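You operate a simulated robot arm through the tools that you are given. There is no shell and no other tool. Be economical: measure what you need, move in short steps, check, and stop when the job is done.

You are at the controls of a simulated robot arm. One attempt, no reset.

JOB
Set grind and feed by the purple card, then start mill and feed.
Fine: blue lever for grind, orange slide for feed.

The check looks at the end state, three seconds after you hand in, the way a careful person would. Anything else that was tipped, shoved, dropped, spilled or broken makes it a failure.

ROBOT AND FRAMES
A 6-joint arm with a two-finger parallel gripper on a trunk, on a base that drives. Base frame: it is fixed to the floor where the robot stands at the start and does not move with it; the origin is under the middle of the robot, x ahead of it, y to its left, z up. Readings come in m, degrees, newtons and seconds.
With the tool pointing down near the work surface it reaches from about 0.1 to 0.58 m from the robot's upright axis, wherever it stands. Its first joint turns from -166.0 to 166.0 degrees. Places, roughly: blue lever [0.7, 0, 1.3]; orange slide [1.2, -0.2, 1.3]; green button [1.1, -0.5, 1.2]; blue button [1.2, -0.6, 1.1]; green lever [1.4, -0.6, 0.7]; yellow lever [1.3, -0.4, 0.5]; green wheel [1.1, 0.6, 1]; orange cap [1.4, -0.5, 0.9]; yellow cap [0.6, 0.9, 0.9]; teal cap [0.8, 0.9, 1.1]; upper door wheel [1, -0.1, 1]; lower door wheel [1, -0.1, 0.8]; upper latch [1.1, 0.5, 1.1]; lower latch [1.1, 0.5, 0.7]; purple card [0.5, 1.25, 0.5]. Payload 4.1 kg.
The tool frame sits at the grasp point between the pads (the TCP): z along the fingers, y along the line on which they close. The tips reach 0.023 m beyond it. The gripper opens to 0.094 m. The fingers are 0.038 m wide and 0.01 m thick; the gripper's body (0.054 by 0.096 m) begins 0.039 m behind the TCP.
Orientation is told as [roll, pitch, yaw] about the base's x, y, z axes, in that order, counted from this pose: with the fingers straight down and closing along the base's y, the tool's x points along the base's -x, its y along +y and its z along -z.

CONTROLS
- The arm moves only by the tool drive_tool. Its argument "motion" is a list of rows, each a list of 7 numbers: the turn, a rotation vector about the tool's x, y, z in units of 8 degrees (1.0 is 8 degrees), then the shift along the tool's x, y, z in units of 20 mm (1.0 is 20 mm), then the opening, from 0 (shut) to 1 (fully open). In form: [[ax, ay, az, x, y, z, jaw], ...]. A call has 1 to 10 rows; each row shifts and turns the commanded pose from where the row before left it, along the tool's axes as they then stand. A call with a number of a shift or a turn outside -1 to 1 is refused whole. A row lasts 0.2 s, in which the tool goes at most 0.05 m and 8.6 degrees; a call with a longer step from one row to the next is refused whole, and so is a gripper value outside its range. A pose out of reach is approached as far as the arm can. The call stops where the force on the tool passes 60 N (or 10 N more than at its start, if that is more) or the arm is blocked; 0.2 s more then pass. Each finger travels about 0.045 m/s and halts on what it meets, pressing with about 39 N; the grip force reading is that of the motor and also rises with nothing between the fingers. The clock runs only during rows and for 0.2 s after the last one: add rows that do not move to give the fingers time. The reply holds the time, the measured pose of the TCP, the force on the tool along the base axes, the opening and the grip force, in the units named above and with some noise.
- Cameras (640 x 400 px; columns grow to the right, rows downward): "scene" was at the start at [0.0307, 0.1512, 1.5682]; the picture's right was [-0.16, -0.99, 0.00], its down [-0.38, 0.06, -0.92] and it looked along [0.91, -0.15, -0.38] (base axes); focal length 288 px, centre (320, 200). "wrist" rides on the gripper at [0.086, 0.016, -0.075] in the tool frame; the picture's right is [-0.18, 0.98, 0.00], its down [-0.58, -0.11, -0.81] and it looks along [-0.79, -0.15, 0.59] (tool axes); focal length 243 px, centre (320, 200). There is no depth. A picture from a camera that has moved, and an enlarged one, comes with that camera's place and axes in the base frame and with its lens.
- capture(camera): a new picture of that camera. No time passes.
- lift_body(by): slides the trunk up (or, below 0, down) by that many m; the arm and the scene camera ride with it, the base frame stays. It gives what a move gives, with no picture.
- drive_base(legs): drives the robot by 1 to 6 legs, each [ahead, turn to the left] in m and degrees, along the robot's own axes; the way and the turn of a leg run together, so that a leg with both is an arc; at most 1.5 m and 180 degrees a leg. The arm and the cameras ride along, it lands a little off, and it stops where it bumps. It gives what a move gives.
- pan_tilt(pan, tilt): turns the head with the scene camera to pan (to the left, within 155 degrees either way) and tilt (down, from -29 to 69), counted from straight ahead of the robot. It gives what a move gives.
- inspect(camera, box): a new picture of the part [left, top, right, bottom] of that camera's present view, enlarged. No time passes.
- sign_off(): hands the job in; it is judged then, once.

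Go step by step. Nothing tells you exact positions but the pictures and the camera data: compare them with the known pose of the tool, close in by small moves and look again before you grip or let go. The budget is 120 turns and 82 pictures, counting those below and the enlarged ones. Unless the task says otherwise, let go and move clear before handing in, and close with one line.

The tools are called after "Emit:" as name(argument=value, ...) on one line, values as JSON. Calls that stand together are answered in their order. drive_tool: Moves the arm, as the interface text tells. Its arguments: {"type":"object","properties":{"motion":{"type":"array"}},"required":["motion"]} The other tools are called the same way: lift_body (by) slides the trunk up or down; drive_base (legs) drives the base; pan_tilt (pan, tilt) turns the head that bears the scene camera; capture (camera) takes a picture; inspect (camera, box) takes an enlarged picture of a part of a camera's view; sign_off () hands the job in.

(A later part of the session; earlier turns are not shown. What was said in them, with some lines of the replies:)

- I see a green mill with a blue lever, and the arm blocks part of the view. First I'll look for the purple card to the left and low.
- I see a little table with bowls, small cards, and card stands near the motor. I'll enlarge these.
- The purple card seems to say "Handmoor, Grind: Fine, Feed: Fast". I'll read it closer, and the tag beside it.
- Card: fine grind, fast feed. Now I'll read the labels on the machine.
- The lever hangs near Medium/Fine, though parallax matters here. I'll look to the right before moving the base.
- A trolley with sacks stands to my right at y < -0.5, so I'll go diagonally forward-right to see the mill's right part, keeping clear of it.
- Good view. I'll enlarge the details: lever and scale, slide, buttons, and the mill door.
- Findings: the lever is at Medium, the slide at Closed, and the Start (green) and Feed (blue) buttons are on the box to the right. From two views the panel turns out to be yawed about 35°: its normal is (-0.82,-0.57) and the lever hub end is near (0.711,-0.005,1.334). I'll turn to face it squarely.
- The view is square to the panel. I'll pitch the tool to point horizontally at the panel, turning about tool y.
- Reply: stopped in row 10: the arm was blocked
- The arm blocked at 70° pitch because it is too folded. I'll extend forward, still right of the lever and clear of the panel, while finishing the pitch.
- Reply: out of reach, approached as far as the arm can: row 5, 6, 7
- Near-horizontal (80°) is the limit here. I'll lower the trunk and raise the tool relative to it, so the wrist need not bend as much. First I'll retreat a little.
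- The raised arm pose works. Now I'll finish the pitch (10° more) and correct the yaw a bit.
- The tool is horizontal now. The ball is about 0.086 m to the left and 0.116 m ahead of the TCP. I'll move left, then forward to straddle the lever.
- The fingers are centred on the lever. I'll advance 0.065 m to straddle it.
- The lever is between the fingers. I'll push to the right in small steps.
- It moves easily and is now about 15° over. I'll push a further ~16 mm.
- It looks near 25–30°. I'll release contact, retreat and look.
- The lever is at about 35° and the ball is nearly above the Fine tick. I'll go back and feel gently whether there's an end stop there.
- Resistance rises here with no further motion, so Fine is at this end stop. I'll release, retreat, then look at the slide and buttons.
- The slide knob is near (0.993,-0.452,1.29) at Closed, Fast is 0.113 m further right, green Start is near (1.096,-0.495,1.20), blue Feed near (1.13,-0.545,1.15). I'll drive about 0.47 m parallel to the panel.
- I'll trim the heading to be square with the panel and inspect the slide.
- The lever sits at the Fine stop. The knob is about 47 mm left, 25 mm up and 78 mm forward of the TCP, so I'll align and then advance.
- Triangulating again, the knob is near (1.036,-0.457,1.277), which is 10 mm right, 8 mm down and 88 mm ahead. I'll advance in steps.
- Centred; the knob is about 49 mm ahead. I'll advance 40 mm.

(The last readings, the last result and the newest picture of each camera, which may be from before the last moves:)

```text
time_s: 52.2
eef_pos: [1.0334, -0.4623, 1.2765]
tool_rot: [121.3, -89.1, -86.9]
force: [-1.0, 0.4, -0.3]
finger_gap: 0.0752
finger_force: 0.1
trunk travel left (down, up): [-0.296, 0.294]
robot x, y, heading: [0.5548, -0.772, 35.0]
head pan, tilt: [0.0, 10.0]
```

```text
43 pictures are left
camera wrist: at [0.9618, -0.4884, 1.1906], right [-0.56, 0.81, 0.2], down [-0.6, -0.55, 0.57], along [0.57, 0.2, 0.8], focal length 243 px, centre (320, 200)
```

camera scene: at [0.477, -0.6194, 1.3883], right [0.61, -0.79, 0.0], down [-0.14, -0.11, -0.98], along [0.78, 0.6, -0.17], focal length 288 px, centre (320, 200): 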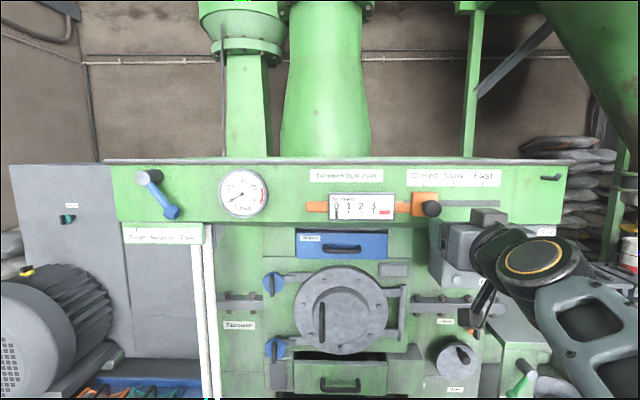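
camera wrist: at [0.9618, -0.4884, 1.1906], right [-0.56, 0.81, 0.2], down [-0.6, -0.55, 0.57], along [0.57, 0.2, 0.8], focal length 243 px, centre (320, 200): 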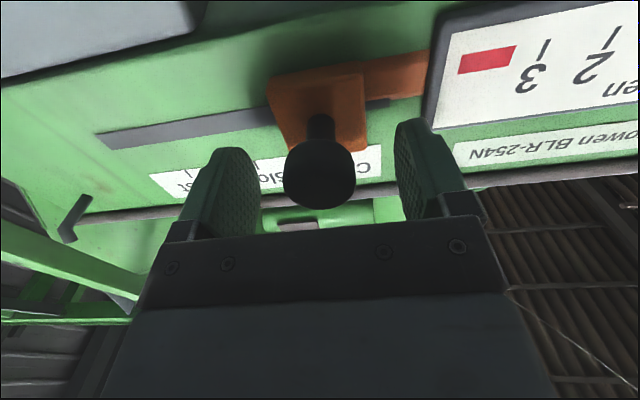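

The knob is between the fingers. I'll slide right about 100 mm, then check.

Emit:
drive_tool(motion=[[0, 0, 0, 0, -0.8, 0, 0.8], [0, 0, 0, 0, -0.8, 0, 0.8], [0, 0, 0, 0, -0.8, 0, 0.8], [0, 0, 0, 0, -0.8, 0, 0.8], [0, 0, 0, 0, -0.8, 0, 0.8], [0, 0, 0, 0, -0.8, 0, 0.8]])

Emit:
inspect(camera="scene", box=[360, 150, 570, 280])

Emit:
capture(camera="wrist")

```text
time_s: 53.6
eef_pos: [1.0859, -0.5401, 1.2771]
tool_rot: [121.8, -89.1, -87.5]
force: [-0.7, 1.4, 0.0]
finger_gap: 0.0757
finger_force: 0.7
trunk travel left (down, up): [-0.296, 0.294]
robot x, y, heading: [0.5517, -0.7698, 34.9]
head pan, tilt: [0.0, 10.0]
```

```text
3.05 times, centred on (465, 215) of scene
camera zoom: at [0.484, -0.6158, 1.3883], right [0.57, -0.82, 0.0], down [-0.14, -0.1, -0.98], along [0.81, 0.56, -0.17], focal length 879 px, centre (-122, 154)
```

zoom: 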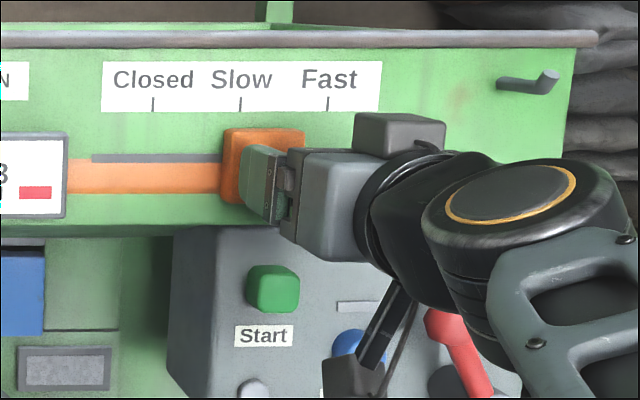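

```text
41 pictures are left
camera wrist: at [1.0153, -0.5663, 1.1901], right [-0.56, 0.81, 0.2], down [-0.6, -0.55, 0.57], along [0.57, 0.2, 0.8], focal length 243 px, centre (320, 200)
```

wrist: 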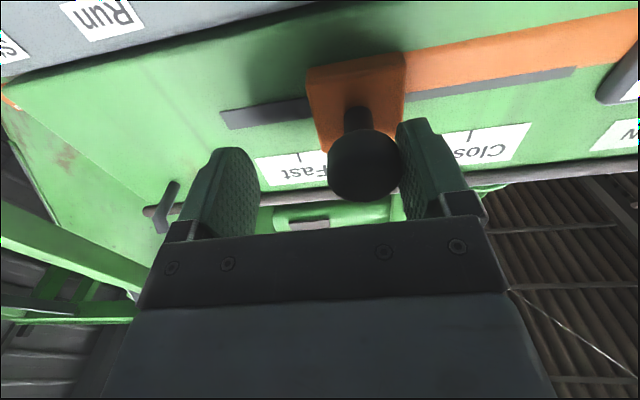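

The slide moves freely; the block needs about 47 mm more to align with Fast. The red lever is well below and ahead of the gripper's parts. I'll move 40 mm and check.

Emit:
drive_tool(motion=[[0, 0, 0, 0, -0.7, 0, 0.8], [0, 0, 0, 0, -0.7, 0, 0.8], [0, 0, 0, 0, -0.6, 0, 0.8]])

Emit:
inspect(camera="scene", box=[360, 150, 570, 280])

```text
time_s: 54.4
eef_pos: [1.1072, -0.5731, 1.2747]
tool_rot: [121.1, -89.1, -86.7]
force: [-0.6, 2.7, -0.3]
finger_gap: 0.0762
finger_force: 1.2
trunk travel left (down, up): [-0.296, 0.294]
robot x, y, heading: [0.5542, -0.7704, 35.0]
head pan, tilt: [0.0, 10.0]
```

```text
3.05 times, centred on (465, 215) of scene
camera zoom: at [0.4838, -0.6157, 1.3882], right [0.57, -0.82, 0.0], down [-0.14, -0.1, -0.98], along [0.81, 0.56, -0.17], focal length 879 px, centre (-122, 154)
```

zoom: 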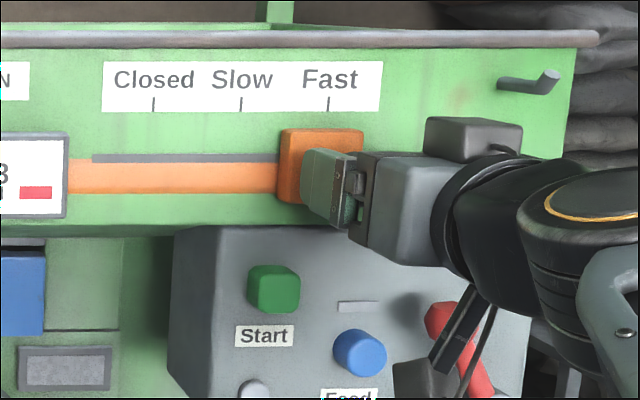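

About 7 mm remain. I'll push on in small steps and feel for the stop.

Emit:
drive_tool(motion=[[0, 0, 0, 0, -0.2, 0, 0.8], [0, 0, 0, 0, -0.12, 0, 0.8]])

Emit:
inspect(camera="scene", box=[400, 150, 520, 225])

```text
time_s: 55.0
eef_pos: [1.1116, -0.5779, 1.2742]
tool_rot: [119.4, -89.3, -84.9]
force: [0.1, 3.3, -0.9]
finger_gap: 0.0768
finger_force: 1.8
trunk travel left (down, up): [-0.296, 0.294]
robot x, y, heading: [0.5522, -0.772, 34.9]
head pan, tilt: [0.0, 10.0]
```

```text
5.33 times, centred on (460, 188) of scene
camera zoom: at [0.4839, -0.6155, 1.3882], right [0.57, -0.82, 0.0], down [-0.14, -0.1, -0.98], along [0.81, 0.57, -0.17], focal length 1538 px, centre (-427, 267)
```

zoom: 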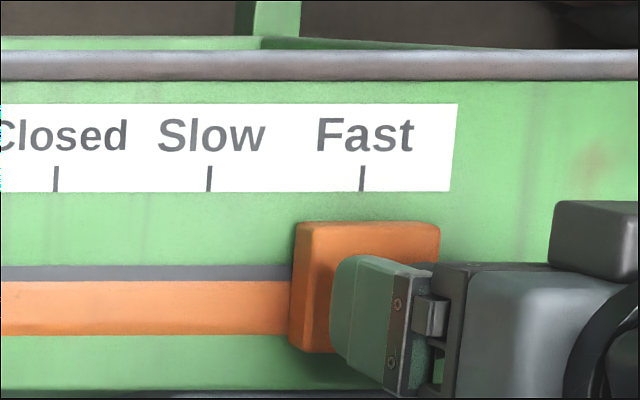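

The block is aligned with Fast within about a millimetre. One more 2 mm nudge tests for a stop.

Emit:
drive_tool(motion=[[0, 0, 0, 0, -0.12, 0, 0.8], [0, 0, 0, 0, 0, 0, 0.8]])

Emit:
inspect(camera="scene", box=[400, 150, 520, 225])

```text
time_s: 55.6
eef_pos: [1.1125, -0.5793, 1.2759]
tool_rot: [120.1, -89.3, -85.6]
force: [-3.8, 4.9, -2.5]
finger_gap: 0.0778
finger_force: 3.3
trunk travel left (down, up): [-0.296, 0.294]
robot x, y, heading: [0.5537, -0.7715, 35.2]
head pan, tilt: [0.0, 10.0]
```

```text
5.33 times, centred on (460, 188) of scene
camera zoom: at [0.4835, -0.6152, 1.3881], right [0.57, -0.82, 0.0], down [-0.14, -0.1, -0.98], along [0.81, 0.57, -0.17], focal length 1538 px, centre (-427, 267)
```

zoom: 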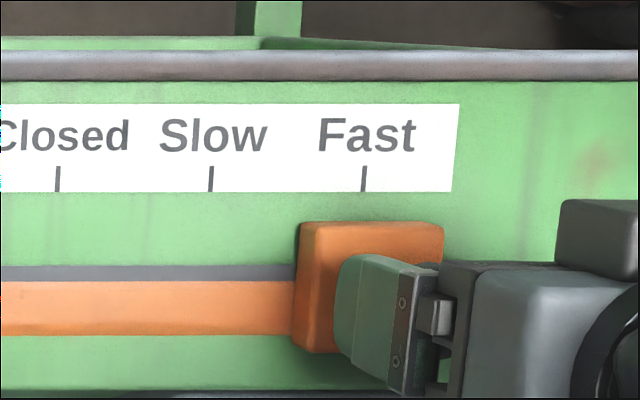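

It's at Fast, with the stop just felt. I'll release, back off, and inspect the button box.

Emit:
drive_tool(motion=[[0, 0, 0, 0, 0.5, 0, 0.8], [0, 0, 0, 0, 0, -1, 0.8], [0, 0, 0, 0, 0, -1, 0.8], [0, 0, 0, 0, 0, -1, 0.8], [0, 0, 0, 0, 0, -1, 0.8], [0, 0, 0, 0, 0, -1, 0.8], [0, 0, 0, 0, 1, 0, 0], [0, 0, 0, 0, 1, 0, 0], [0, 0, 0, 0, 1, 0, 0], [0, 0, 0, 0, 1, 0, 0]])

Emit:
drive_tool(motion=[[0, 0, 0, 0, 1, 0, 0], [0, 0, 0, 0, 1, 0, 0], [0, 0, 0, 0, 0.5, 0, 0], [0, 0, 0, 0, 0, 0, 0]])

Emit:
pan_tilt(pan=-10, tilt=15)

Emit:
capture(camera="scene")

```text
time_s: 57.8
eef_pos: [0.9774, -0.5614, 1.2751]
tool_rot: [119.3, -89.0, -84.9]
force: [0.4, 0.6, 0.5]
finger_gap: 0.0
finger_force: 14.4
trunk travel left (down, up): [-0.296, 0.294]
robot x, y, heading: [0.5523, -0.773, 35.1]
head pan, tilt: [0.0, 10.0]
```

```text
time_s: 58.8
eef_pos: [0.9511, -0.5212, 1.2764]
tool_rot: [121.2, -89.2, -86.9]
force: [0.0, 0.4, -0.1]
finger_gap: 0.0001
finger_force: 39.3
trunk travel left (down, up): [-0.296, 0.294]
robot x, y, heading: [0.5525, -0.7699, 35.2]
head pan, tilt: [0.0, 10.0]
```

```text
time_s: 59.5
eef_pos: [0.9527, -0.521, 1.2765]
tool_rot: [120.7, -89.0, -86.2]
force: [0.3, -0.3, 0.4]
finger_gap: 0.0
finger_force: 38.8
trunk travel left (down, up): [-0.296, 0.294]
robot x, y, heading: [0.5543, -0.7748, 35.0]
head pan, tilt: [-10.0, 15.0]
```

```text
37 pictures are left
camera scene: at [0.4924, -0.6299, 1.3802], right [0.42, -0.91, 0.0], down [-0.23, -0.11, -0.97], along [0.88, 0.41, -0.26], focal length 288 px, centre (320, 200)
```

scene: 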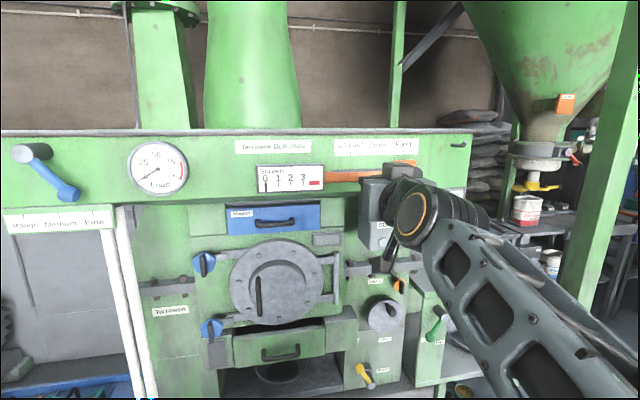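

Arm blocks the box in this view. From two views green is about (1.146,-0.507,1.187), blue about (1.184,-0.561,1.137), and the red stop lever's tip (1.158,-0.606,1.177) sticks out close to blue. I'll line up with green first.

Emit:
drive_tool(motion=[[0, 0, 0, 0.9, -1, 0, 0], [0, 0, 0, 0.9, -1, 0, 0], [0, 0, 0, 0.9, -1, 0, 0], [0, 0, 0, 0.9, -1, 0, 0], [0, 0, 0, 0.85, -1, 0, 0], [0, 0, 0, 0, 0, 1, 0], [0, 0, 0, 0, 0, 1, 0]])

Emit:
capture(camera="wrist")

Emit:
inspect(camera="scene", box=[340, 150, 520, 270])

```text
time_s: 61.1
eef_pos: [1.0393, -0.5793, 1.1873]
tool_rot: [119.8, -89.1, -85.4]
force: [-0.8, -0.1, 1.0]
finger_gap: 0.0
finger_force: 38.8
trunk travel left (down, up): [-0.296, 0.294]
robot x, y, heading: [0.5533, -0.7711, 35.0]
head pan, tilt: [-10.0, 15.0]
```

```text
36 pictures are left
camera wrist: at [0.9698, -0.6055, 1.1002], right [-0.56, 0.81, 0.2], down [-0.6, -0.55, 0.57], along [0.57, 0.2, 0.8], focal length 243 px, centre (320, 200)
```

wrist: 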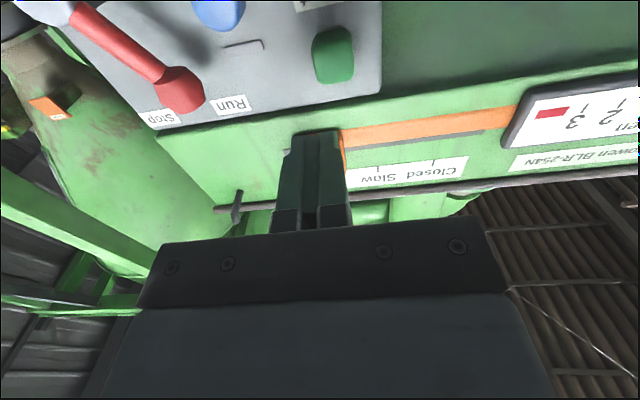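

```text
3.33 times, centred on (430, 210) of scene
camera zoom: at [0.4924, -0.63, 1.3802], right [0.42, -0.91, 0.0], down [-0.23, -0.11, -0.97], along [0.88, 0.41, -0.26], focal length 961 px, centre (-47, 167)
```

zoom: 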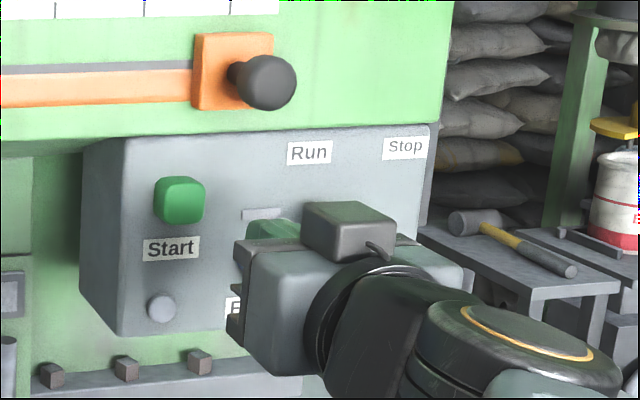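

The red lever is at Run, and I'll keep clear of it. Green is about 4 mm left and 128 mm ahead of the TCP, so the tips touch after about 105 mm. Advancing 90 mm, then checking.

Emit:
drive_tool(motion=[[0, 0, 0, 0, 0.2, 0.9, 0], [0, 0, 0, 0, 0, 0.9, 0], [0, 0, 0, 0, 0, 0.9, 0], [0, 0, 0, 0, 0, 0.9, 0], [0, 0, 0, 0, 0, 0.8, 0]])

Emit:
capture(camera="wrist")

Emit:
inspect(camera="scene", box=[340, 150, 520, 270])

```text
time_s: 62.3
eef_pos: [1.111, -0.5273, 1.1865]
tool_rot: [120.8, -89.1, -86.4]
force: [-2.0, -0.8, -1.8]
finger_gap: 0.0001
finger_force: 39.0
trunk travel left (down, up): [-0.296, 0.294]
robot x, y, heading: [0.5571, -0.7716, 34.9]
head pan, tilt: [-10.0, 15.0]
```

```text
34 pictures are left
camera wrist: at [1.04, -0.5533, 1.1007], right [-0.56, 0.81, 0.2], down [-0.6, -0.55, 0.57], along [0.57, 0.2, 0.8], focal length 243 px, centre (320, 200)
```

wrist: 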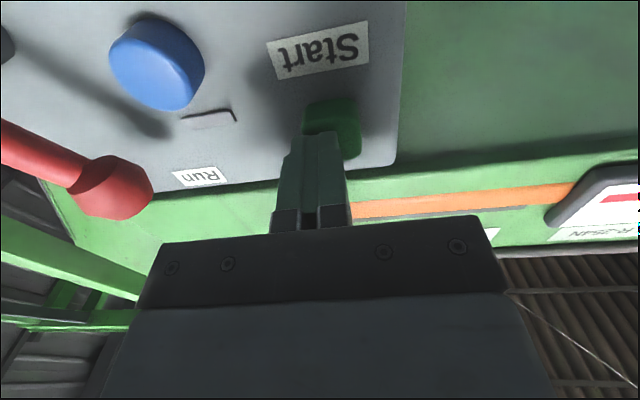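

```text
3.33 times, centred on (430, 210) of scene
camera zoom: at [0.4922, -0.63, 1.3801], right [0.42, -0.91, 0.0], down [-0.23, -0.11, -0.97], along [0.88, 0.41, -0.26], focal length 961 px, centre (-47, 167)
```

zoom: 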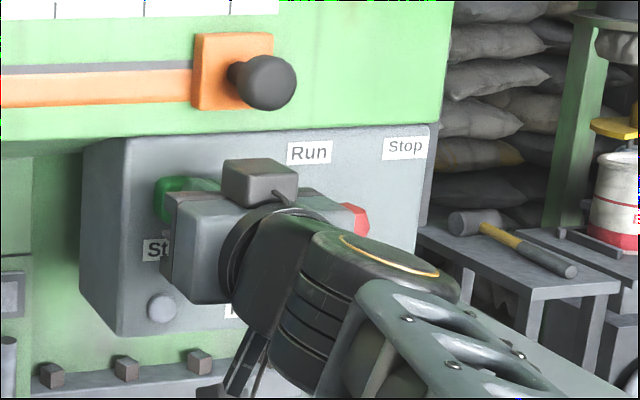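

I'll shift 7 mm left, then press gently.

Emit:
drive_tool(motion=[[0, 0, 0, 0, 0.35, 0, 0], [0, 0, 0, 0, 0, 0.3, 0], [0, 0, 0, 0, 0, 0.3, 0]])

Emit:
drive_tool(motion=[[0, 0, 0, 0, 0, 0.25, 0], [0, 0, 0, 0, 0, 0, 0]])

Emit:
inspect(camera="wrist", box=[100, 0, 480, 238])

```text
time_s: 63.1
eef_pos: [1.1153, -0.515, 1.1879]
tool_rot: [124.2, -89.1, -89.9]
force: [-5.3, -1.6, -1.0]
finger_gap: 0.0
finger_force: 39.5
trunk travel left (down, up): [-0.296, 0.294]
robot x, y, heading: [0.5525, -0.7709, 35.2]
head pan, tilt: [-10.0, 15.0]
```

```text
time_s: 63.7
eef_pos: [1.1177, -0.5138, 1.187]
tool_rot: [127.9, -89.0, -93.3]
force: [-38.8, -19.7, -14.8]
finger_gap: 0.0001
finger_force: 38.9
trunk travel left (down, up): [-0.296, 0.294]
robot x, y, heading: [0.5545, -0.7696, 35.1]
head pan, tilt: [-10.0, 15.0]
```

```text
1.68 times, centred on (290, 119) of wrist
camera zoom: at [1.0465, -0.5408, 1.102], right [-0.56, 0.81, 0.2], down [-0.6, -0.55, 0.57], along [0.57, 0.2, 0.8], focal length 408 px, centre (370, 336)
```

zoom: 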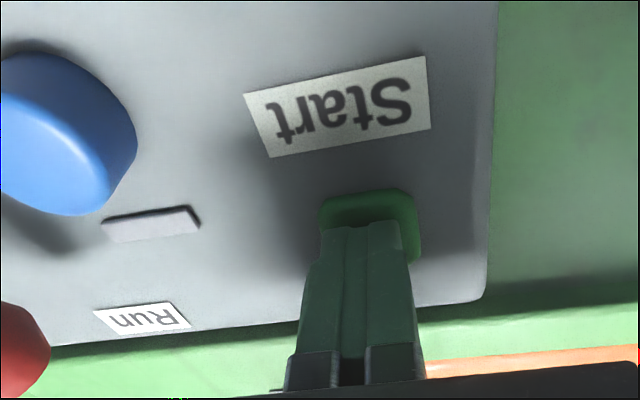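

The button is pressed with about 45 N. I'll back off and see whether the mill runs (lamp, Load gauge).

Emit:
drive_tool(motion=[[0, 0, 0, 0, 0, -0.8, 0], [0, 0, 0, 0, 0, -1, 0], [0, 0, 0, 0, 0, -1, 0], [0, 0, 0, 0, 0, -1, 0], [0, 0, 0, 0, 0, -1, 0], [0, 0, 0, 0, 0, -1, 0]])

Emit:
capture(camera="scene")

Emit:
capture(camera="wrist")

```text
time_s: 65.1
eef_pos: [1.0244, -0.5769, 1.1873]
tool_rot: [120.6, -89.1, -86.2]
force: [-1.0, 0.6, 0.0]
finger_gap: 0.0
finger_force: 38.8
trunk travel left (down, up): [-0.296, 0.294]
robot x, y, heading: [0.5545, -0.7734, 35.1]
head pan, tilt: [-10.0, 15.0]
```

```text
31 pictures are left
camera scene: at [0.4925, -0.6299, 1.3802], right [0.42, -0.91, 0.0], down [-0.23, -0.11, -0.97], along [0.88, 0.41, -0.26], focal length 288 px, centre (320, 200)
```

scene: 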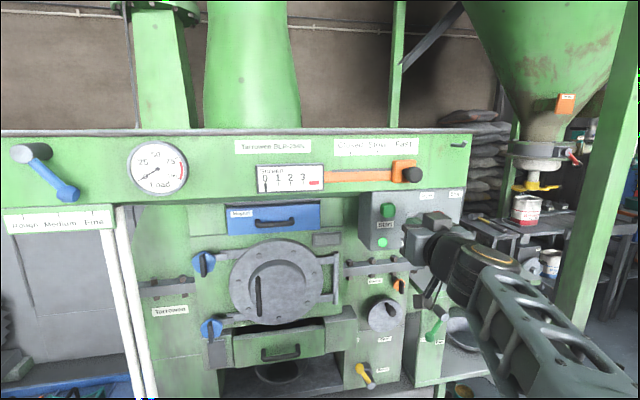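

```text
30 pictures are left
camera wrist: at [0.954, -0.6041, 1.1009], right [-0.56, 0.81, 0.2], down [-0.6, -0.55, 0.57], along [0.57, 0.2, 0.8], focal length 243 px, centre (320, 200)
```

wrist: 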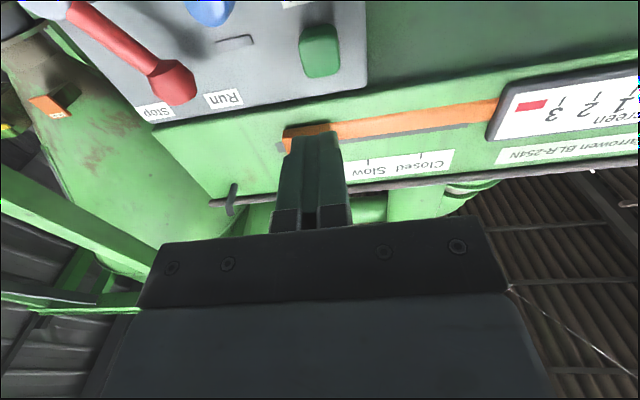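

The lamp under Start is lit, so the mill runs. For blue Feed I'll yaw the tool about 28° right so the gripper body stays clear of the red lever, then shift right and down at this safe depth.

Emit:
drive_tool(motion=[[0.875, 0, 0, 0, 0, 0, 0], [0.875, 0, 0, 0, 0, 0, 0], [0.875, 0, 0, 0, 0, 0, 0], [0.875, 0, 0, 0, 0, 0, 0], [0, 0, 0, 0.65, -0.729, 0.387, 0], [0, 0, 0, 0.65, -0.729, 0.387, 0], [0, 0, 0, 0.65, -0.729, 0.387, 0], [0, 0, 0, 0.65, -0.729, 0.387, 0]])

Emit:
capture(camera="wrist")

Emit:
inspect(camera="scene", box=[340, 160, 520, 280])

```text
time_s: 66.9
eef_pos: [1.0621, -0.6316, 1.1323]
tool_rot: [93.2, -89.0, -86.6]
force: [-0.3, 0.2, 0.4]
finger_gap: 0.0
finger_force: 39.1
out of reach, approached as far as the arm can: row 3
trunk travel left (down, up): [-0.296, 0.294]
robot x, y, heading: [0.5533, -0.7716, 35.0]
head pan, tilt: [-10.0, 15.0]
```

```text
29 pictures are left
camera wrist: at [0.9864, -0.6222, 1.0475], right [-0.11, 0.97, 0.2], down [-0.79, -0.21, 0.58], along [0.61, -0.09, 0.79], focal length 243 px, centre (320, 200)
```

wrist: 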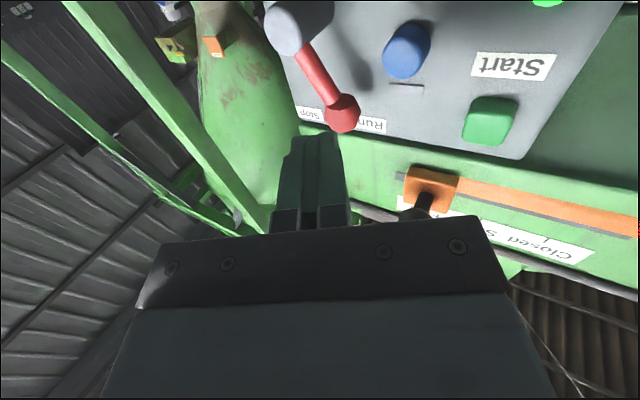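

```text
3.33 times, centred on (430, 220) of scene
camera zoom: at [0.4924, -0.6299, 1.3802], right [0.42, -0.91, 0.0], down [-0.23, -0.11, -0.97], along [0.88, 0.41, -0.26], focal length 961 px, centre (-47, 133)
```

zoom: 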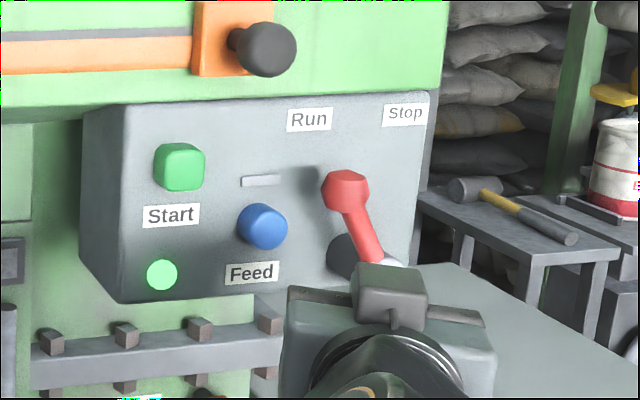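

Clear view: the lamp is lit, red is at Run, and blue is near (1.168,-0.559,1.138). I'll advance 60 mm along the panel normal and check clearance.

Emit:
drive_tool(motion=[[0, 0, 0, -0.075, 0.41, 0.63, 0], [0, 0, 0, -0.075, 0.41, 0.63, 0], [0, 0, 0, -0.075, 0.41, 0.63, 0], [0, 0, 0, -0.075, 0.41, 0.63, 0]])

Emit:
capture(camera="wrist")

Emit:
inspect(camera="scene", box=[340, 160, 520, 280])

```text
time_s: 67.9
eef_pos: [1.1097, -0.5927, 1.1402]
tool_rot: [92.1, -89.1, -85.8]
force: [0.0, -0.5, -0.7]
finger_gap: 0.0001
finger_force: 39.1
trunk travel left (down, up): [-0.296, 0.294]
robot x, y, heading: [0.5549, -0.7706, 35.0]
head pan, tilt: [-10.0, 15.0]
```

```text
27 pictures are left
camera wrist: at [1.0335, -0.583, 1.0546], right [-0.11, 0.97, 0.2], down [-0.79, -0.21, 0.58], along [0.61, -0.09, 0.79], focal length 243 px, centre (320, 200)
```

wrist: 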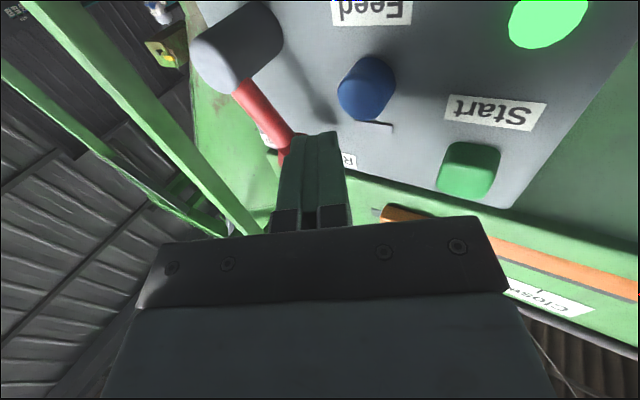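

```text
3.33 times, centred on (430, 220) of scene
camera zoom: at [0.4924, -0.6299, 1.3802], right [0.42, -0.91, 0.0], down [-0.23, -0.11, -0.97], along [0.88, 0.41, -0.26], focal length 961 px, centre (-47, 133)
```

zoom: 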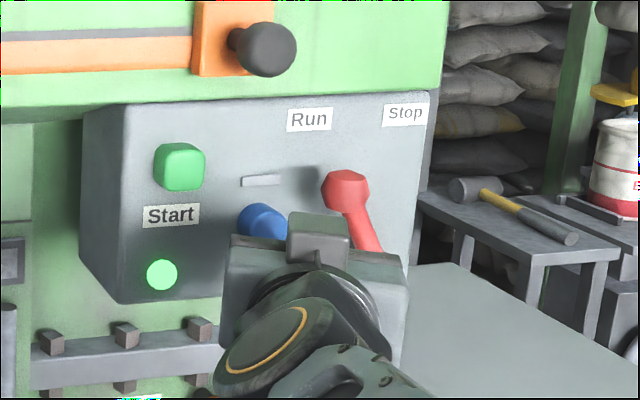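

The red ball's gap to the fingers would be slim, so I'll shift 8 mm left and 8 mm down, then advance 35 mm along the normal.

Emit:
drive_tool(motion=[[0, 0, 0, 0.4, 0.353, -0.188, 0], [0, 0, 0, 0, 0.27, 0.51, 0], [0, 0, 0, 0, 0.27, 0.51, 0], [0, 0, 0, 0, 0.27, 0.51, 0]])

Emit:
capture(camera="wrist")

Emit:
inspect(camera="scene", box=[340, 160, 520, 280])

```text
time_s: 68.9
eef_pos: [1.1324, -0.5658, 1.1333]
tool_rot: [95.0, -89.1, -88.4]
force: [-0.2, 0.3, 0.8]
finger_gap: 0.0
finger_force: 39.4
trunk travel left (down, up): [-0.296, 0.294]
robot x, y, heading: [0.5558, -0.7716, 35.1]
head pan, tilt: [-10.0, 15.0]
```

```text
25 pictures are left
camera wrist: at [1.0563, -0.556, 1.0473], right [-0.11, 0.97, 0.2], down [-0.79, -0.21, 0.58], along [0.6, -0.09, 0.79], focal length 243 px, centre (320, 200)
```

wrist: 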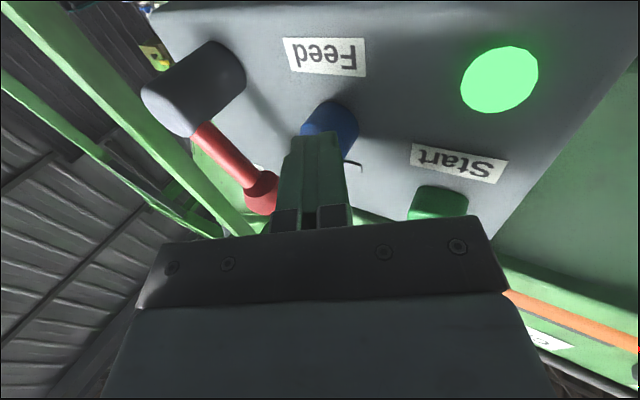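

```text
3.33 times, centred on (430, 220) of scene
camera zoom: at [0.4924, -0.6299, 1.3802], right [0.42, -0.91, 0.0], down [-0.23, -0.11, -0.97], along [0.88, 0.41, -0.26], focal length 961 px, centre (-47, 133)
```

zoom: 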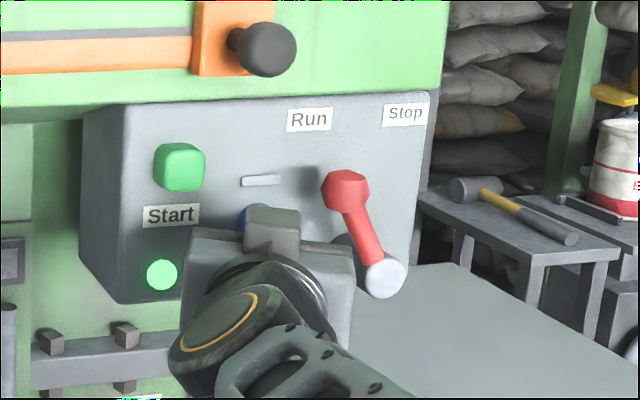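

Fingertips face the blue button with red clear to the right. I'll press in small steps.

Emit:
drive_tool(motion=[[0, 0, 0, 0, 0.14, 0.265, 0], [0, 0, 0, 0, 0.14, 0.265, 0]])

Emit:
drive_tool(motion=[[0, 0, 0, 0, 0.117, 0.22, 0], [0, 0, 0, 0, 0, 0, 0]])

Emit:
capture(camera="wrist")

```text
time_s: 69.5
eef_pos: [1.1411, -0.5599, 1.1333]
tool_rot: [91.5, -89.0, -85.0]
force: [-4.4, -0.5, -1.6]
finger_gap: 0.0
finger_force: 39.3
trunk travel left (down, up): [-0.296, 0.294]
robot x, y, heading: [0.552, -0.7721, 34.9]
head pan, tilt: [-10.0, 15.0]
```

```text
time_s: 70.1
eef_pos: [1.145, -0.5571, 1.1329]
tool_rot: [94.9, -89.1, -88.6]
force: [-5.7, -1.0, -1.1]
finger_gap: 0.0002
finger_force: 38.8
trunk travel left (down, up): [-0.296, 0.294]
robot x, y, heading: [0.5549, -0.7716, 35.4]
head pan, tilt: [-10.0, 15.0]
```

```text
23 pictures are left
camera wrist: at [1.0693, -0.5468, 1.0476], right [-0.11, 0.97, 0.2], down [-0.79, -0.21, 0.58], along [0.6, -0.09, 0.79], focal length 243 px, centre (320, 200)
```

wrist: 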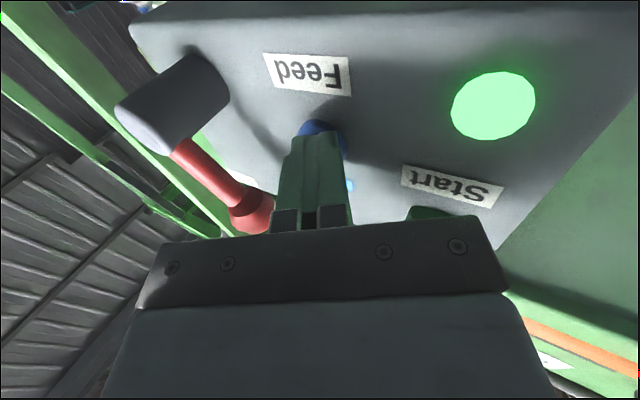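

A blue glow appeared at the indicator; checking before pushing further.

Emit:
inspect(camera="wrist", box=[240, 90, 440, 215])

Emit:
inspect(camera="scene", box=[340, 160, 520, 280])

```text
3.20 times, centred on (340, 152) of wrist
camera zoom: at [1.0693, -0.5468, 1.0476], right [-0.11, 0.97, 0.2], down [-0.79, -0.21, 0.58], along [0.6, -0.09, 0.79], focal length 776 px, centre (256, 352)
```

zoom: 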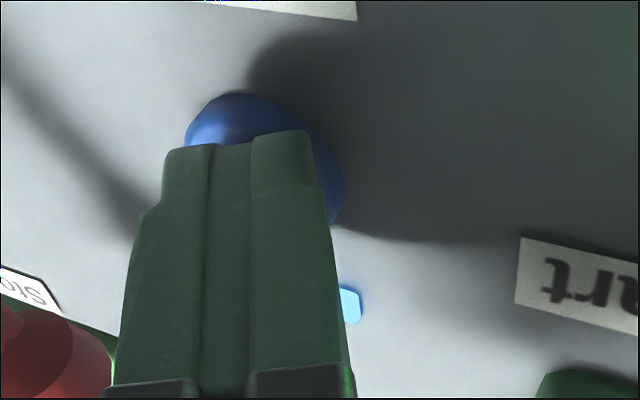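

```text
3.33 times, centred on (430, 220) of scene
camera zoom: at [0.4917, -0.6301, 1.3801], right [0.42, -0.91, 0.0], down [-0.23, -0.11, -0.97], along [0.88, 0.41, -0.26], focal length 961 px, centre (-47, 133)
```

zoom: 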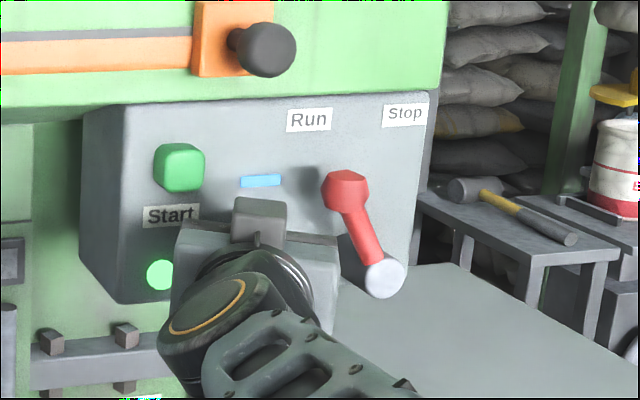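

The feed lamp (blue bar) is lit. I'll retreat along the panel normal and check everything.

Emit:
drive_tool(motion=[[0, 0, 0, 0, -0.35, -0.66, 0], [0, 0, 0, 0, -0.35, -0.66, 0], [0, 0, 0, 0, -0.45, -0.85, 0], [0, 0, 0, 0, -0.45, -0.85, 0], [0, 0, 0, 0, -0.45, -0.85, 0], [0, 0, 0, 0, -0.45, -0.85, 0], [0, 0, 0, 0, 0, 0, 0]])

Emit:
capture(camera="scene")

Emit:
inspect(camera="scene", box=[230, 130, 490, 290])

Emit:
inspect(camera="scene", box=[0, 120, 240, 270])

```text
time_s: 71.7
eef_pos: [1.0573, -0.6168, 1.1323]
tool_rot: [93.0, -89.1, -86.7]
force: [1.1, -0.3, 0.4]
finger_gap: 0.0001
finger_force: 38.5
trunk travel left (down, up): [-0.296, 0.294]
robot x, y, heading: [0.553, -0.7739, 34.8]
head pan, tilt: [-10.0, 15.0]
```

```text
20 pictures are left
camera scene: at [0.4923, -0.63, 1.3802], right [0.42, -0.91, 0.0], down [-0.23, -0.11, -0.97], along [0.88, 0.41, -0.26], focal length 288 px, centre (320, 200)
```

scene: 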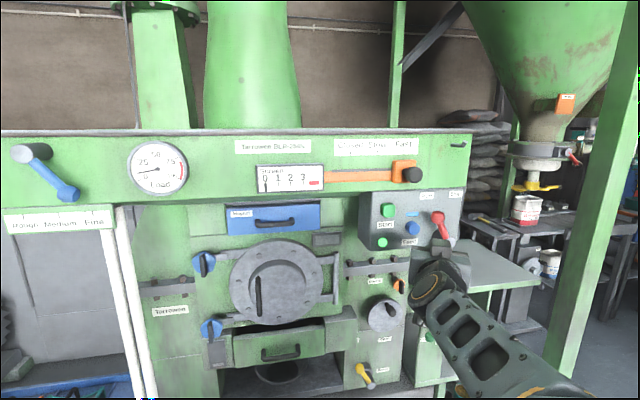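

```text
2.46 times, centred on (360, 210) of scene
camera zoom: at [0.4923, -0.63, 1.3802], right [0.42, -0.91, 0.0], down [-0.23, -0.11, -0.97], along [0.88, 0.41, -0.26], focal length 710 px, centre (222, 175)
```

zoom: 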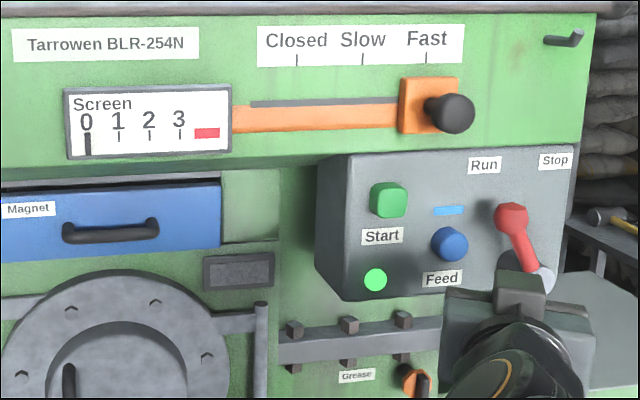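

```text
2.67 times, centred on (120, 195) of scene
camera zoom: at [0.4923, -0.63, 1.3802], right [0.42, -0.91, 0.0], down [-0.23, -0.11, -0.97], along [0.88, 0.41, -0.26], focal length 769 px, centre (853, 213)
```

zoom: 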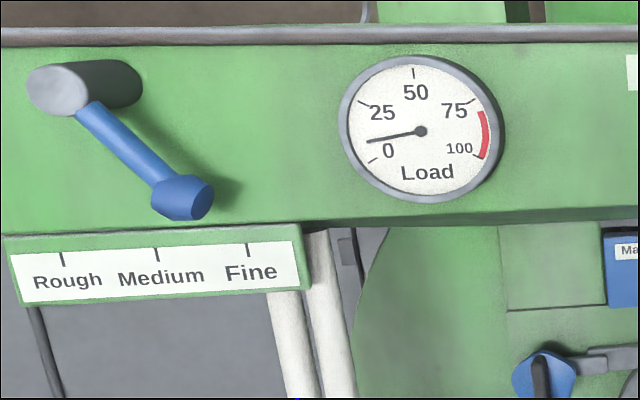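

Both lamps are lit and Load is about 10. I'll wait a few seconds to see that the running state holds.

Emit:
drive_tool(motion=[[0, 0, 0, 0, -0.4, -0.8, 0.3], [0, 0, 0, 0, 0, 0, 0.3], [0, 0, 0, 0, 0, 0, 0.3], [0, 0, 0, 0, 0, 0, 0.3], [0, 0, 0, 0, 0, 0, 0.3], [0, 0, 0, 0, 0, 0, 0.3], [0, 0, 0, 0, 0, 0, 0.3], [0, 0, 0, 0, 0, 0, 0.3], [0, 0, 0, 0, 0, 0, 0.3], [0, 0, 0, 0, 0, 0, 0.3]])

Emit:
drive_tool(motion=[[0, 0, 0, 0, 0, 0, 0.3], [0, 0, 0, 0, 0, 0, 0.3], [0, 0, 0, 0, 0, 0, 0.3], [0, 0, 0, 0, 0, 0, 0.3], [0, 0, 0, 0, 0, 0, 0.3], [0, 0, 0, 0, 0, 0, 0.3], [0, 0, 0, 0, 0, 0, 0.3], [0, 0, 0, 0, 0, 0, 0.3], [0, 0, 0, 0, 0, 0, 0.3], [0, 0, 0, 0, 0, 0, 0.3]])

Emit:
inspect(camera="scene", box=[0, 120, 500, 400])

Emit:
inspect(camera="scene", box=[110, 130, 330, 210])

```text
time_s: 73.9
eef_pos: [1.0426, -0.6263, 1.1341]
tool_rot: [92.8, -89.0, -86.3]
force: [-0.4, -0.3, 0.4]
finger_gap: 0.0283
finger_force: 0.1
trunk travel left (down, up): [-0.296, 0.294]
robot x, y, heading: [0.5553, -0.772, 35.0]
head pan, tilt: [-10.0, 15.0]
```

```text
time_s: 76.1
eef_pos: [1.0433, -0.6254, 1.1334]
tool_rot: [93.0, -89.2, -86.4]
force: [-0.7, -0.5, 0.3]
finger_gap: 0.0284
finger_force: 0.1
trunk travel left (down, up): [-0.296, 0.294]
robot x, y, heading: [0.5535, -0.7718, 35.0]
head pan, tilt: [-10.0, 15.0]
```

```text
1.28 times, centred on (250, 260) of scene
camera zoom: at [0.4924, -0.6299, 1.3802], right [0.42, -0.91, 0.0], down [-0.23, -0.11, -0.97], along [0.88, 0.41, -0.26], focal length 369 px, centre (410, 123)
```

zoom: 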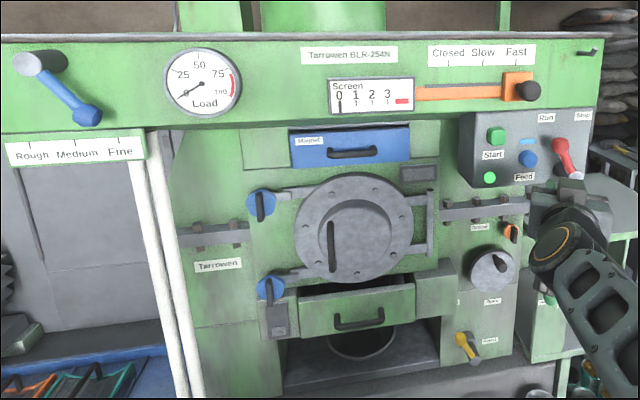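

```text
2.91 times, centred on (220, 170) of scene
camera zoom: at [0.4924, -0.6299, 1.3802], right [0.42, -0.91, 0.0], down [-0.23, -0.11, -0.97], along [0.88, 0.41, -0.26], focal length 839 px, centre (611, 287)
```

zoom: 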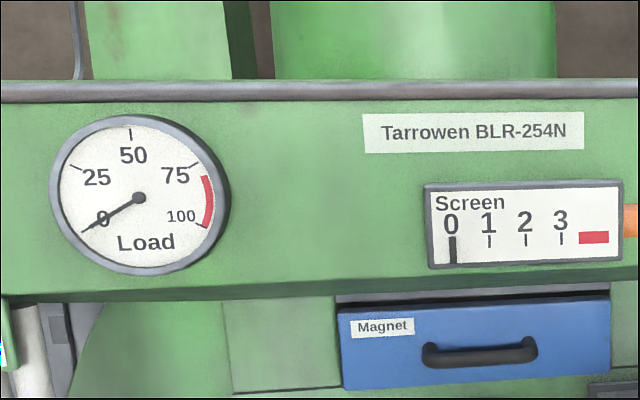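

Load fell back to 0 though the lamps are lit. I'll look again closely at lamps, load, and the hopper side.

Emit:
inspect(camera="scene", box=[340, 170, 500, 270])

Emit:
inspect(camera="scene", box=[440, 60, 640, 290])

Emit:
drive_tool(motion=[[0, 0, 0, 0, 0, 0, 0.3], [0, 0, 0, 0, 0, 0, 0.3], [0, 0, 0, 0, 0, 0, 0.3], [0, 0, 0, 0, 0, 0, 0.3], [0, 0, 0, 0, 0, 0, 0.3], [0, 0, 0, 0, 0, 0, 0.3]])

Emit:
inspect(camera="scene", box=[110, 130, 470, 270])

```text
4.00 times, centred on (420, 220) of scene
camera zoom: at [0.4924, -0.6299, 1.3802], right [0.42, -0.91, 0.0], down [-0.23, -0.11, -0.97], along [0.88, 0.41, -0.26], focal length 1153 px, centre (-80, 120)
```

zoom: 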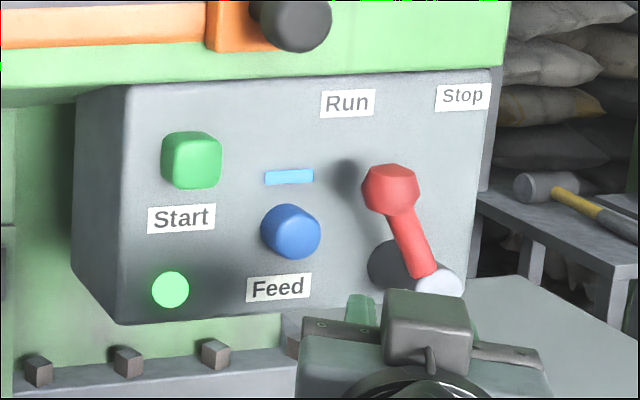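

```text
1.74 times, centred on (540, 175) of scene
camera zoom: at [0.4924, -0.6299, 1.3802], right [0.42, -0.91, 0.0], down [-0.23, -0.11, -0.97], along [0.88, 0.41, -0.26], focal length 501 px, centre (-63, 244)
```

zoom: 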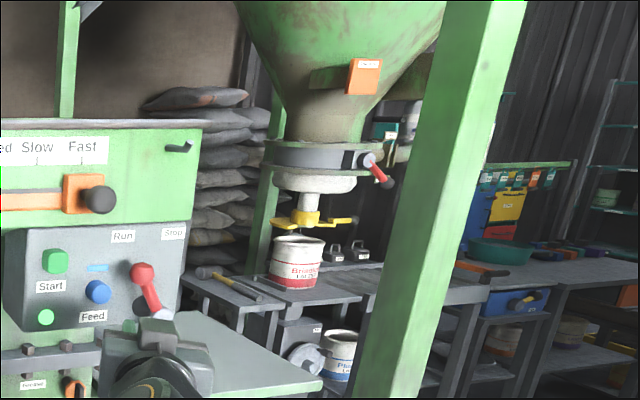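

```text
time_s: 77.5
eef_pos: [1.0434, -0.6255, 1.1328]
tool_rot: [92.8, -89.1, -86.5]
force: [0.2, -0.2, -0.1]
finger_gap: 0.0279
finger_force: 0.1
trunk travel left (down, up): [-0.296, 0.294]
robot x, y, heading: [0.5481, -0.7739, 35.2]
head pan, tilt: [-10.0, 15.0]
```

```text
1.78 times, centred on (290, 200) of scene
camera zoom: at [0.4924, -0.6299, 1.3802], right [0.42, -0.91, 0.0], down [-0.23, -0.11, -0.97], along [0.88, 0.41, -0.26], focal length 513 px, centre (373, 200)
```

zoom: 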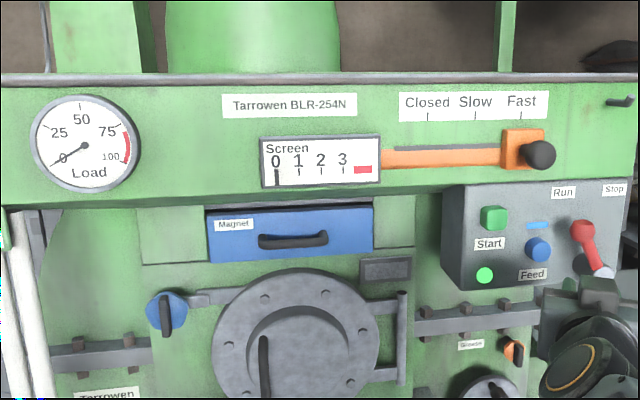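

Both lamps stay on. Load sits at 0, so I'll check the feed trough from above: back off, raise the trunk and look.

Emit:
drive_tool(motion=[[0, 0, 0, 0, -0.45, -0.85, 0.3], [0, 0, 0, 0, -0.45, -0.85, 0.3], [0, 0, 0, 0, -0.45, -0.85, 0.3]])

Emit:
lift_body(by=0.28)

Emit:
pan_tilt(pan=0, tilt=22)

Emit:
capture(camera="scene")

```text
time_s: 78.3
eef_pos: [0.9957, -0.6605, 1.1343]
tool_rot: [92.4, -89.1, -85.9]
force: [0.3, 0.9, -0.7]
finger_gap: 0.0284
finger_force: 0.0
trunk travel left (down, up): [-0.296, 0.294]
robot x, y, heading: [0.5532, -0.7699, 35.0]
head pan, tilt: [-10.0, 15.0]
```

```text
time_s: 81.2
eef_pos: [0.9959, -0.6603, 1.4126]
tool_rot: [92.6, -89.1, -86.2]
force: [-0.4, -0.3, 0.0]
finger_gap: 0.0285
finger_force: 0.0
trunk travel left (down, up): [-0.576, 0.014]
robot x, y, heading: [0.5539, -0.7733, 35.2]
head pan, tilt: [-10.0, 15.0]
```

```text
time_s: 81.9
eef_pos: [0.9965, -0.6586, 1.4136]
tool_rot: [92.7, -89.1, -86.2]
force: [1.1, -0.5, 0.2]
finger_gap: 0.0283
finger_force: 0.2
trunk travel left (down, up): [-0.576, 0.014]
robot x, y, heading: [0.5553, -0.7705, 34.9]
head pan, tilt: [0.0, 22.0]
```

```text
12 pictures are left
camera scene: at [0.4838, -0.6162, 1.6488], right [0.57, -0.82, 0.0], down [-0.31, -0.21, -0.93], along [0.76, 0.53, -0.37], focal length 288 px, centre (320, 200)
```

scene: 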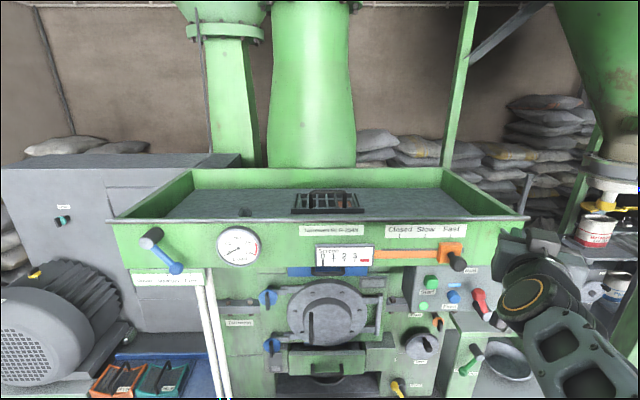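

Emit:
inspect(camera="scene", box=[200, 165, 500, 275])

Emit:
inspect(camera="scene", box=[230, 170, 390, 230])

```text
2.13 times, centred on (350, 220) of scene
camera zoom: at [0.4838, -0.6162, 1.6488], right [0.57, -0.82, 0.0], down [-0.31, -0.21, -0.93], along [0.76, 0.53, -0.37], focal length 615 px, centre (256, 157)
```

zoom: 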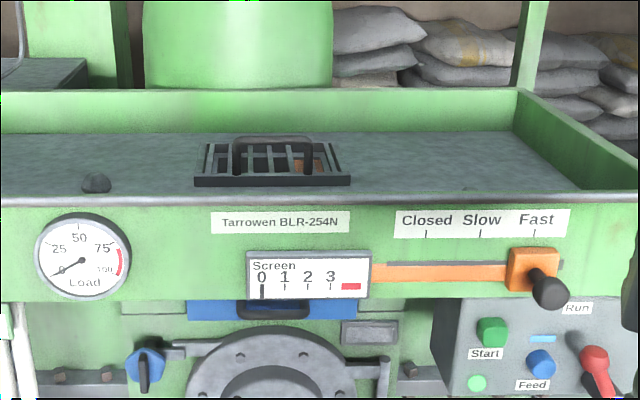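

```text
4.00 times, centred on (310, 200) of scene
camera zoom: at [0.4838, -0.6162, 1.6488], right [0.57, -0.82, 0.0], down [-0.31, -0.21, -0.93], along [0.76, 0.53, -0.37], focal length 1153 px, centre (360, 200)
```

zoom: 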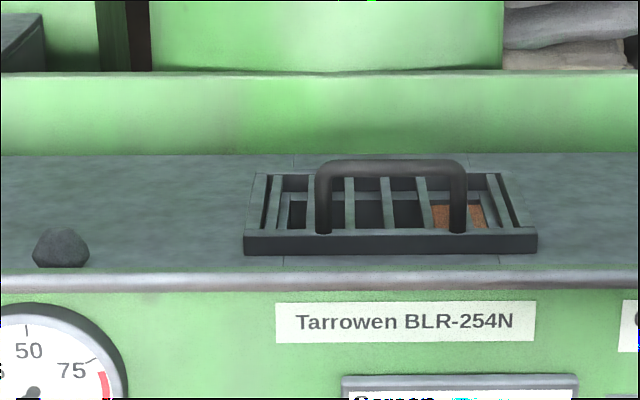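

The feed throat under the grate is now open and cleared, and both lamps are still on. The lever is at Fine, the slide at Fast, the red lever still at Run, and the arm is clear. I'm handing in.

Emit:
sign_off()

```text
The job is handed in.
```

I set the grind to Fine and the feed to Fast, as the purple card says, then started the mill and the feed. Both lamps were lit at hand-in. The Load gauge rose to about 10 when the feed started, then fell back to 0, probably because the feed ran out.
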